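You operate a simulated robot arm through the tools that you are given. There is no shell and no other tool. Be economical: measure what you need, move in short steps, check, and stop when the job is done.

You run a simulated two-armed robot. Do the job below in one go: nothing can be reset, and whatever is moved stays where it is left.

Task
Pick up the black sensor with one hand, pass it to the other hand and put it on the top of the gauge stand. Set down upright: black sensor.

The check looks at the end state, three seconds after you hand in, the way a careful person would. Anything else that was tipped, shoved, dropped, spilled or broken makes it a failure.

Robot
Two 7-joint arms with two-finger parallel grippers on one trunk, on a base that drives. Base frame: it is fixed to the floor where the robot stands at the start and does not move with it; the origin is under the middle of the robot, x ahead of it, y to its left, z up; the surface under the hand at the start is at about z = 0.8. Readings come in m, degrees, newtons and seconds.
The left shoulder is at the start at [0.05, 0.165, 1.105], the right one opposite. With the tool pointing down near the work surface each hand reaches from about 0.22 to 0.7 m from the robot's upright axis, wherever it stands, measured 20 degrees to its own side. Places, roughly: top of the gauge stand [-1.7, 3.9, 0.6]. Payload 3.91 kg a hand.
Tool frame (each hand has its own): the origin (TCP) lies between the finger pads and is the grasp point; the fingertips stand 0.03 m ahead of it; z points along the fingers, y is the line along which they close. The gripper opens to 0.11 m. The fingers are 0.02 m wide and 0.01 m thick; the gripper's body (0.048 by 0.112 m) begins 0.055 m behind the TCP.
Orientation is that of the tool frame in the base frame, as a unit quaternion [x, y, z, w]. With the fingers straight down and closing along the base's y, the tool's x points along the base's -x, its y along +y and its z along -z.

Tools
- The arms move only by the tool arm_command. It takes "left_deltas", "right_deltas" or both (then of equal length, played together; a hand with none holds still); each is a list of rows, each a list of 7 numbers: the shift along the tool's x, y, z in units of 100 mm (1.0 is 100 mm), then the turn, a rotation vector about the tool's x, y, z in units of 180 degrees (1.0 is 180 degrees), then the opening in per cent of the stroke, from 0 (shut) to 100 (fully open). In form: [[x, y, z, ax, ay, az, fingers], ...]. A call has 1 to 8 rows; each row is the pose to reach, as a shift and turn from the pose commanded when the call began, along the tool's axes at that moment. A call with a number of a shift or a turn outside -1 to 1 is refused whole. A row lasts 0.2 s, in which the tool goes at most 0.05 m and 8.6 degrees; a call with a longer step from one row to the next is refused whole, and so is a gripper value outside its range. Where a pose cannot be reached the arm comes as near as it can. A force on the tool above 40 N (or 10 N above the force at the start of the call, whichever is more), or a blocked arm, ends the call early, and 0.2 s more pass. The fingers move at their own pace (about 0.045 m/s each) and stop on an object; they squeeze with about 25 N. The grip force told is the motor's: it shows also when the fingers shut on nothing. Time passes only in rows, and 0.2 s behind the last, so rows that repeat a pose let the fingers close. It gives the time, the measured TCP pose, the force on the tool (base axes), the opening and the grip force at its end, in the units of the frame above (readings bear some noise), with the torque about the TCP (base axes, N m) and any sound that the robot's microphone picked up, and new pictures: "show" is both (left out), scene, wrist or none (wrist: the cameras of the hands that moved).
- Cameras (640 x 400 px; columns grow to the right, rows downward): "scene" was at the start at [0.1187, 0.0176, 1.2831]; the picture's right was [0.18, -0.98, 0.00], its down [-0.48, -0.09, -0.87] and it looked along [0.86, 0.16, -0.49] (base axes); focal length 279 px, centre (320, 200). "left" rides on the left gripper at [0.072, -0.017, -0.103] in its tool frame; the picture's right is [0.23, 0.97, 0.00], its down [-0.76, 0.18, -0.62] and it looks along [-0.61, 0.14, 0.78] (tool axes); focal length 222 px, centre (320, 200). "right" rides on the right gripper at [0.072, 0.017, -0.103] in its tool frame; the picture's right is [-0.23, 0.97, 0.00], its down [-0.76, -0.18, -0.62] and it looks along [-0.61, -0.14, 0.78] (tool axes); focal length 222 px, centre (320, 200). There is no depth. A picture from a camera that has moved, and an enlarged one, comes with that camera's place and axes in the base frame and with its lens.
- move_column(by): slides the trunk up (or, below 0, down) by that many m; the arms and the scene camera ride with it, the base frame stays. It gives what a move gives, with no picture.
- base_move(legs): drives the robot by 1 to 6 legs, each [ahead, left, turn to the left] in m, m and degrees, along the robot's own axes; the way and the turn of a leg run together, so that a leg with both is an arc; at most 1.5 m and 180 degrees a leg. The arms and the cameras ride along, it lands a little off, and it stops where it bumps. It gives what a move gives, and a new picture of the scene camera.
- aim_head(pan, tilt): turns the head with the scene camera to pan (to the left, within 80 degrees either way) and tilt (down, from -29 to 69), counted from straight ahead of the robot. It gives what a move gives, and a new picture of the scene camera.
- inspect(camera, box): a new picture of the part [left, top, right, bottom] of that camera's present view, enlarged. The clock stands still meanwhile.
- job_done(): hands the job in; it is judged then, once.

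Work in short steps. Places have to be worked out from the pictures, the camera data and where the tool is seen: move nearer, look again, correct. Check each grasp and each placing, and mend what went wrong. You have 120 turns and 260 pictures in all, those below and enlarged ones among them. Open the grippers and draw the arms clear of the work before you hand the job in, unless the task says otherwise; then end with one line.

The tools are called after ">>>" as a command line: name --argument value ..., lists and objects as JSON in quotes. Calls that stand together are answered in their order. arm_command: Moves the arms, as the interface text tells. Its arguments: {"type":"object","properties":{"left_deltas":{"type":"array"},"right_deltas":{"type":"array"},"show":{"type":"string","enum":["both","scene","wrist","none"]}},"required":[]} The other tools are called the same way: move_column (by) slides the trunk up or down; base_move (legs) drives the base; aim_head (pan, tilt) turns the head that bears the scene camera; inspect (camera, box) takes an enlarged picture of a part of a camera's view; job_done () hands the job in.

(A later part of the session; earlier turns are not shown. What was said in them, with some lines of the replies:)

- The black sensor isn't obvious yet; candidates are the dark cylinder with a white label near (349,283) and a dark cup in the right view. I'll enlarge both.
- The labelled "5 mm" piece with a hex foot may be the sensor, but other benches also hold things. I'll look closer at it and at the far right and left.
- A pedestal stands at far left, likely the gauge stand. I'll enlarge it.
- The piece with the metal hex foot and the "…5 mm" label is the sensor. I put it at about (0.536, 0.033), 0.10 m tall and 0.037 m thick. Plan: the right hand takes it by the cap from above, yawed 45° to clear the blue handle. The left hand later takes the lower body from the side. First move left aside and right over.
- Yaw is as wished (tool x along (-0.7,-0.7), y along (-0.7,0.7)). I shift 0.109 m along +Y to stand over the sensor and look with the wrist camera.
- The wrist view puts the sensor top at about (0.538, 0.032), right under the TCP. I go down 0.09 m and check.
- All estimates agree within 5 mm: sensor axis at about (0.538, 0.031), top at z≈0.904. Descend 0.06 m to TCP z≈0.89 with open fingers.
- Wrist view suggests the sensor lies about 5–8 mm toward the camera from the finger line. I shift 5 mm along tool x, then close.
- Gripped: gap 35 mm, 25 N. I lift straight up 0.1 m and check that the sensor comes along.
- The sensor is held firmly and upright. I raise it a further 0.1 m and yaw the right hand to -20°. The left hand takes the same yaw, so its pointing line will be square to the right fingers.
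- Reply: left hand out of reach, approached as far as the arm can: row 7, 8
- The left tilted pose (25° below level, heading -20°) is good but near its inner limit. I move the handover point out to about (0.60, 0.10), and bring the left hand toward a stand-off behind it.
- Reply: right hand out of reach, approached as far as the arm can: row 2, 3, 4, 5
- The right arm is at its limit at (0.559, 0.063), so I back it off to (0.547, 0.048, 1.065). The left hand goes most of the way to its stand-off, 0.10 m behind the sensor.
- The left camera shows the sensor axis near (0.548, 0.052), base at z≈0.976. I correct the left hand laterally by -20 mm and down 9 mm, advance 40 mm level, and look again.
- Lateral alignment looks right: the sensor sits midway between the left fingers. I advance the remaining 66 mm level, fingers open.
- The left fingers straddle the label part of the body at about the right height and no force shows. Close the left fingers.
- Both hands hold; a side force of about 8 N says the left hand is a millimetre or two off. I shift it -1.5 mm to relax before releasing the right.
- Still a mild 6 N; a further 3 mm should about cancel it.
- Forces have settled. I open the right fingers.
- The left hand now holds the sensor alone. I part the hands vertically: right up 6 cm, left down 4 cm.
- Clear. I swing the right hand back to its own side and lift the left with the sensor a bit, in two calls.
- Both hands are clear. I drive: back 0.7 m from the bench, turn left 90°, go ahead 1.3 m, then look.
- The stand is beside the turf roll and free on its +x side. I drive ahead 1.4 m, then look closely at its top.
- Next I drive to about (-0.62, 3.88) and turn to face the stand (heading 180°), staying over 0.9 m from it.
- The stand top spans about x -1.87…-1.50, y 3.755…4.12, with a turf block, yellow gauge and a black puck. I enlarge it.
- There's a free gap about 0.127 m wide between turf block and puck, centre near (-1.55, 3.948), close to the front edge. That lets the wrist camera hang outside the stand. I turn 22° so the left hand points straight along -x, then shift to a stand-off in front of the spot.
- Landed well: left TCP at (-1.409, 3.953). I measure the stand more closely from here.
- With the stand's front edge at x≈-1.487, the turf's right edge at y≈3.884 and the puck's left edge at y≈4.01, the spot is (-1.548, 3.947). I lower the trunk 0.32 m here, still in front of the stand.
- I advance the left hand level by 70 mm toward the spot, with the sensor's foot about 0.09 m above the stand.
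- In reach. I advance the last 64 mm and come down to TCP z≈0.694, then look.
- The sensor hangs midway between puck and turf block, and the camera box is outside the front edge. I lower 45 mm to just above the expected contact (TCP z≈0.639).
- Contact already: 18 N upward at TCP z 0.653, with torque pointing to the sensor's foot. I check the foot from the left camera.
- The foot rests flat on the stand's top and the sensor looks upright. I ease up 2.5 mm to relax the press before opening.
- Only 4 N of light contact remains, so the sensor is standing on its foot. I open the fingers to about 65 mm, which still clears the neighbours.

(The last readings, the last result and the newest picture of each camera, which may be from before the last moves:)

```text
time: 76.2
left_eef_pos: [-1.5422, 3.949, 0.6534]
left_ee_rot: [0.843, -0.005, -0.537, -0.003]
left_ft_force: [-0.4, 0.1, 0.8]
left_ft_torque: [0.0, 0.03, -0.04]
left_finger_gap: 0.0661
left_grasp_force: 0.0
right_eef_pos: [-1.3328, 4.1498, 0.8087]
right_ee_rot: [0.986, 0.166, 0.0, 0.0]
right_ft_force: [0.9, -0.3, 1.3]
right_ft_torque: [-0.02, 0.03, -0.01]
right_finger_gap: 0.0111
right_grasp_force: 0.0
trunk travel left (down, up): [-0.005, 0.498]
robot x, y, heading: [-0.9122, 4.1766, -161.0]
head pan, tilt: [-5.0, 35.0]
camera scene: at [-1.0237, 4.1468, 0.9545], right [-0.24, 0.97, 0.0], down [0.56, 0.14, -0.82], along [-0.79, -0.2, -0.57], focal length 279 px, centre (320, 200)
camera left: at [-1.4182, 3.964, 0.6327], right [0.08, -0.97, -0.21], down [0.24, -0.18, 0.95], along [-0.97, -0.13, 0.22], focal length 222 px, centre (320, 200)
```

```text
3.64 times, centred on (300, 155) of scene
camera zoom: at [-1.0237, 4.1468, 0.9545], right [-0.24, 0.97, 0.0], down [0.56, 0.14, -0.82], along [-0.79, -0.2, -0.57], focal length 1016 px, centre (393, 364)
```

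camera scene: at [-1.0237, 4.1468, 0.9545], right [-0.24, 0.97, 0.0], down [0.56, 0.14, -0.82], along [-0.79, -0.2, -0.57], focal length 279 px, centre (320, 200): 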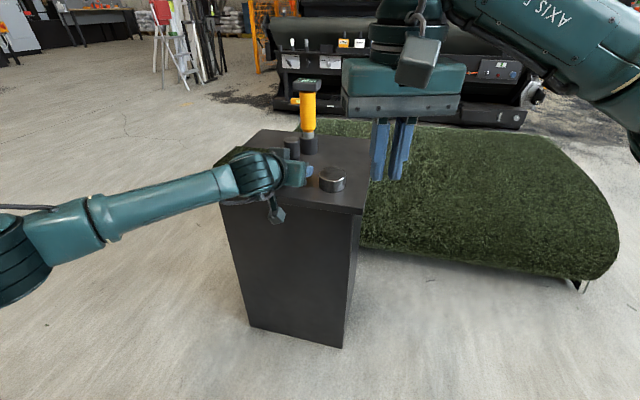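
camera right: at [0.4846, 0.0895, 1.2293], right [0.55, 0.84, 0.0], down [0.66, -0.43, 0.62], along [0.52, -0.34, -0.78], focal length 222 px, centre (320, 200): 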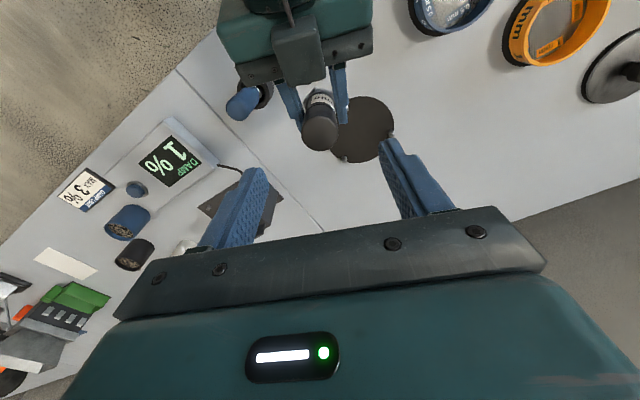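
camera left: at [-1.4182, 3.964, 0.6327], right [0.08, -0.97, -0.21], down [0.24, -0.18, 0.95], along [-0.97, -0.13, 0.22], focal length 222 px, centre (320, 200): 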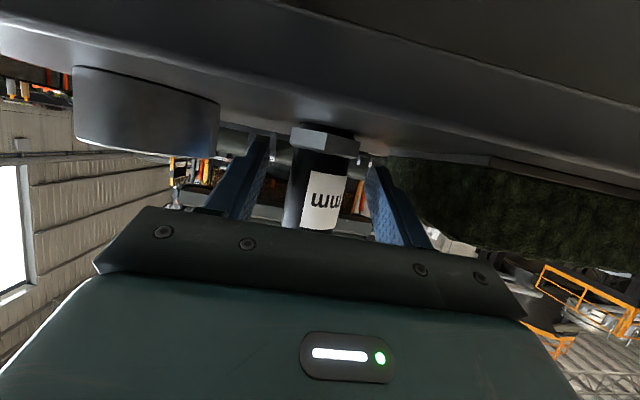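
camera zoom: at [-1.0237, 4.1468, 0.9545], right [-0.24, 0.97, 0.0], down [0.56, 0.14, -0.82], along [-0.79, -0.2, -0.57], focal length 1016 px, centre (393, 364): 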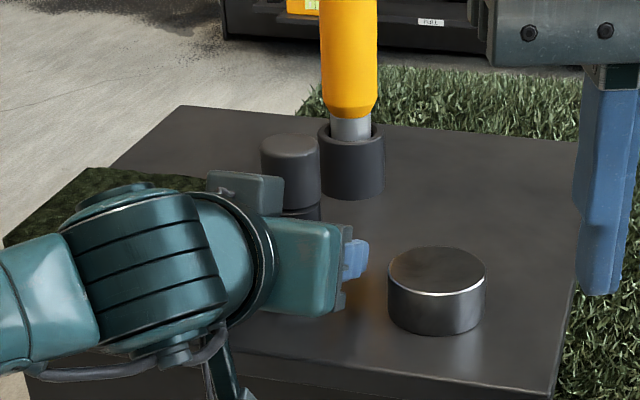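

Released, sensor stands free. I draw the left hand straight back 0.10 m, level.

>>> arm_command --left_deltas '[[0.085, 0, -0.18, 0, 0, 0, 60], [0.17, 0, -0.36, 0, 0, 0, 60], [0.25, 0, -0.54, 0, 0, 0, 60], [0.34, 0, -0.72, 0, 0, 0, 60], [0.424, 0, -0.906, 0, 0, 0, 60], [0.424, 0, -0.906, 0, 0, 0, 60]]' --show "wrist"

>>> inspect --camera "scene" --box '[220, 90, 390, 220]'

```text
time: 77.6
left_eef_pos: [-1.4415, 3.9489, 0.6539]
left_ee_rot: [0.843, -0.005, -0.537, -0.003]
left_ft_force: [0.1, -0.4, 0.1]
left_ft_torque: [0.02, 0.04, -0.02]
left_finger_gap: 0.066
left_grasp_force: 0.1
right_eef_pos: [-1.3322, 4.1515, 0.8082]
right_ee_rot: [0.986, 0.166, 0.0, 0.0]
right_ft_force: [-0.3, -0.1, -0.4]
right_ft_torque: [-0.02, 0.01, 0.0]
right_finger_gap: 0.0111
right_grasp_force: 0.0
trunk travel left (down, up): [-0.005, 0.498]
robot x, y, heading: [-0.9125, 4.1791, -161.1]
head pan, tilt: [-5.0, 35.0]
camera left: at [-1.3178, 3.9644, 0.6324], right [0.08, -0.97, -0.21], down [0.24, -0.18, 0.95], along [-0.97, -0.13, 0.22], focal length 222 px, centre (320, 200)
```

left: 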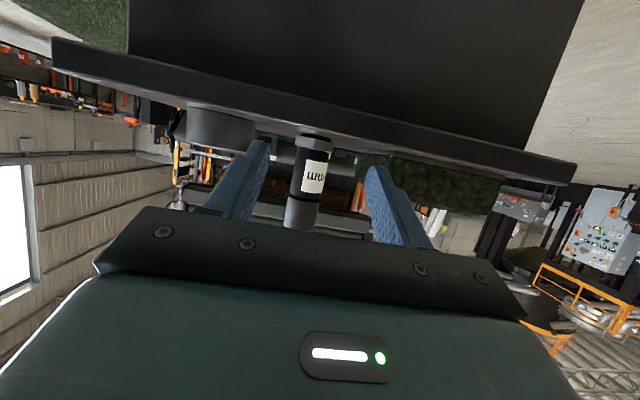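

```text
3.08 times, centred on (305, 155) of scene
camera zoom: at [-1.0237, 4.1468, 0.9545], right [-0.24, 0.97, 0.0], down [0.56, 0.14, -0.82], along [-0.79, -0.2, -0.57], focal length 860 px, centre (366, 338)
```

zoom: 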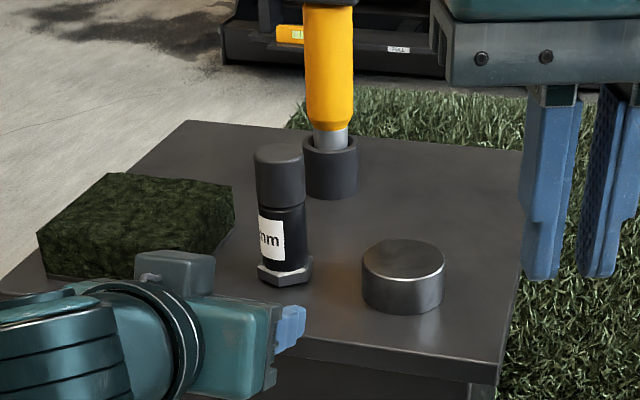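

The sensor stands upright between turf block and puck, nothing disturbed. I open the right gripper and drive back 0.35 m.

>>> arm_command --right_deltas '[[0, 0, 0, 0, 0, 0, 60], [0, 0, 0, 0, 0, 0, 60], [0, 0, 0, 0, 0, 0, 60]]' --show "none"

>>> base_move --legs '[[-0.35, 0, 0]]'

>>> inspect --camera "scene" --box '[220, 60, 420, 200]'

```text
time: 78.4
left_eef_pos: [-1.4415, 3.9495, 0.6526]
left_ee_rot: [0.844, -0.005, -0.537, -0.003]
left_ft_force: [0.5, -0.4, 0.4]
left_ft_torque: [0.02, -0.02, 0.02]
left_finger_gap: 0.0661
left_grasp_force: 0.2
right_eef_pos: [-1.3339, 4.15, 0.8075]
right_ee_rot: [0.986, 0.166, 0.001, 0.0]
right_ft_force: [-0.6, 0.8, 0.6]
right_ft_torque: [0.01, 0.03, 0.0]
right_finger_gap: 0.0663
right_grasp_force: 0.0
trunk travel left (down, up): [-0.005, 0.498]
robot x, y, heading: [-0.9117, 4.1786, -160.8]
head pan, tilt: [-5.0, 35.0]
```

```text
time: 80.7
left_eef_pos: [-1.1168, 4.0621, 0.6542]
left_ee_rot: [0.844, -0.006, -0.537, -0.004]
left_ft_force: [0.7, -0.1, -0.9]
left_ft_torque: [0.0, -0.02, -0.02]
left_finger_gap: 0.0661
left_grasp_force: 0.0
right_eef_pos: [-1.006, 4.2632, 0.8071]
right_ee_rot: [0.986, 0.167, 0.0, 0.0]
right_ft_force: [1.0, 0.1, -0.4]
right_ft_torque: [0.0, 0.02, -0.02]
right_finger_gap: 0.0661
right_grasp_force: 0.2
trunk travel left (down, up): [-0.005, 0.498]
robot x, y, heading: [-0.5834, 4.2906, -160.9]
head pan, tilt: [-5.0, 35.0]
camera scene: at [-0.6976, 4.26, 0.9545], right [-0.25, 0.97, 0.0], down [0.56, 0.14, -0.82], along [-0.79, -0.2, -0.57], focal length 279 px, centre (320, 200)
```

scene: 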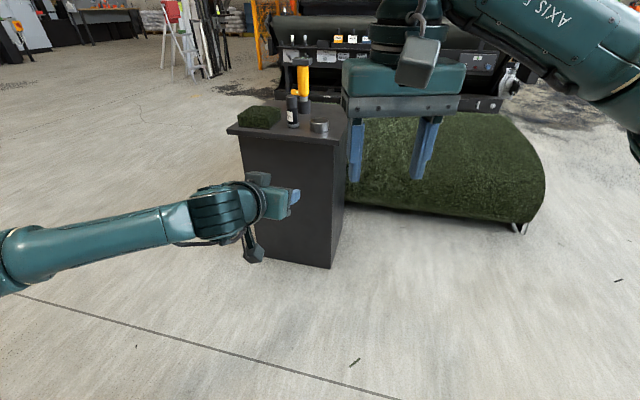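

```text
2.86 times, centred on (320, 130) of scene
camera zoom: at [-0.6976, 4.26, 0.9545], right [-0.25, 0.97, 0.0], down [0.56, 0.14, -0.82], along [-0.79, -0.2, -0.57], focal length 798 px, centre (320, 400)
```

zoom: 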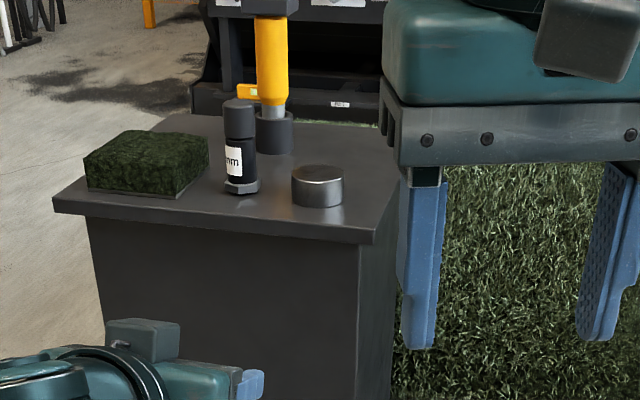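

The sensor stands upright on the stand's top, the grippers are open and the arms are clear. Handing in.

>>> job_done

```text
The job is handed in.
```

The black sensor was picked up with the right hand, passed to the left, and now stands upright on the gauge stand's top between the turf block and the puck. The last pictures show nothing else on the stand moved.
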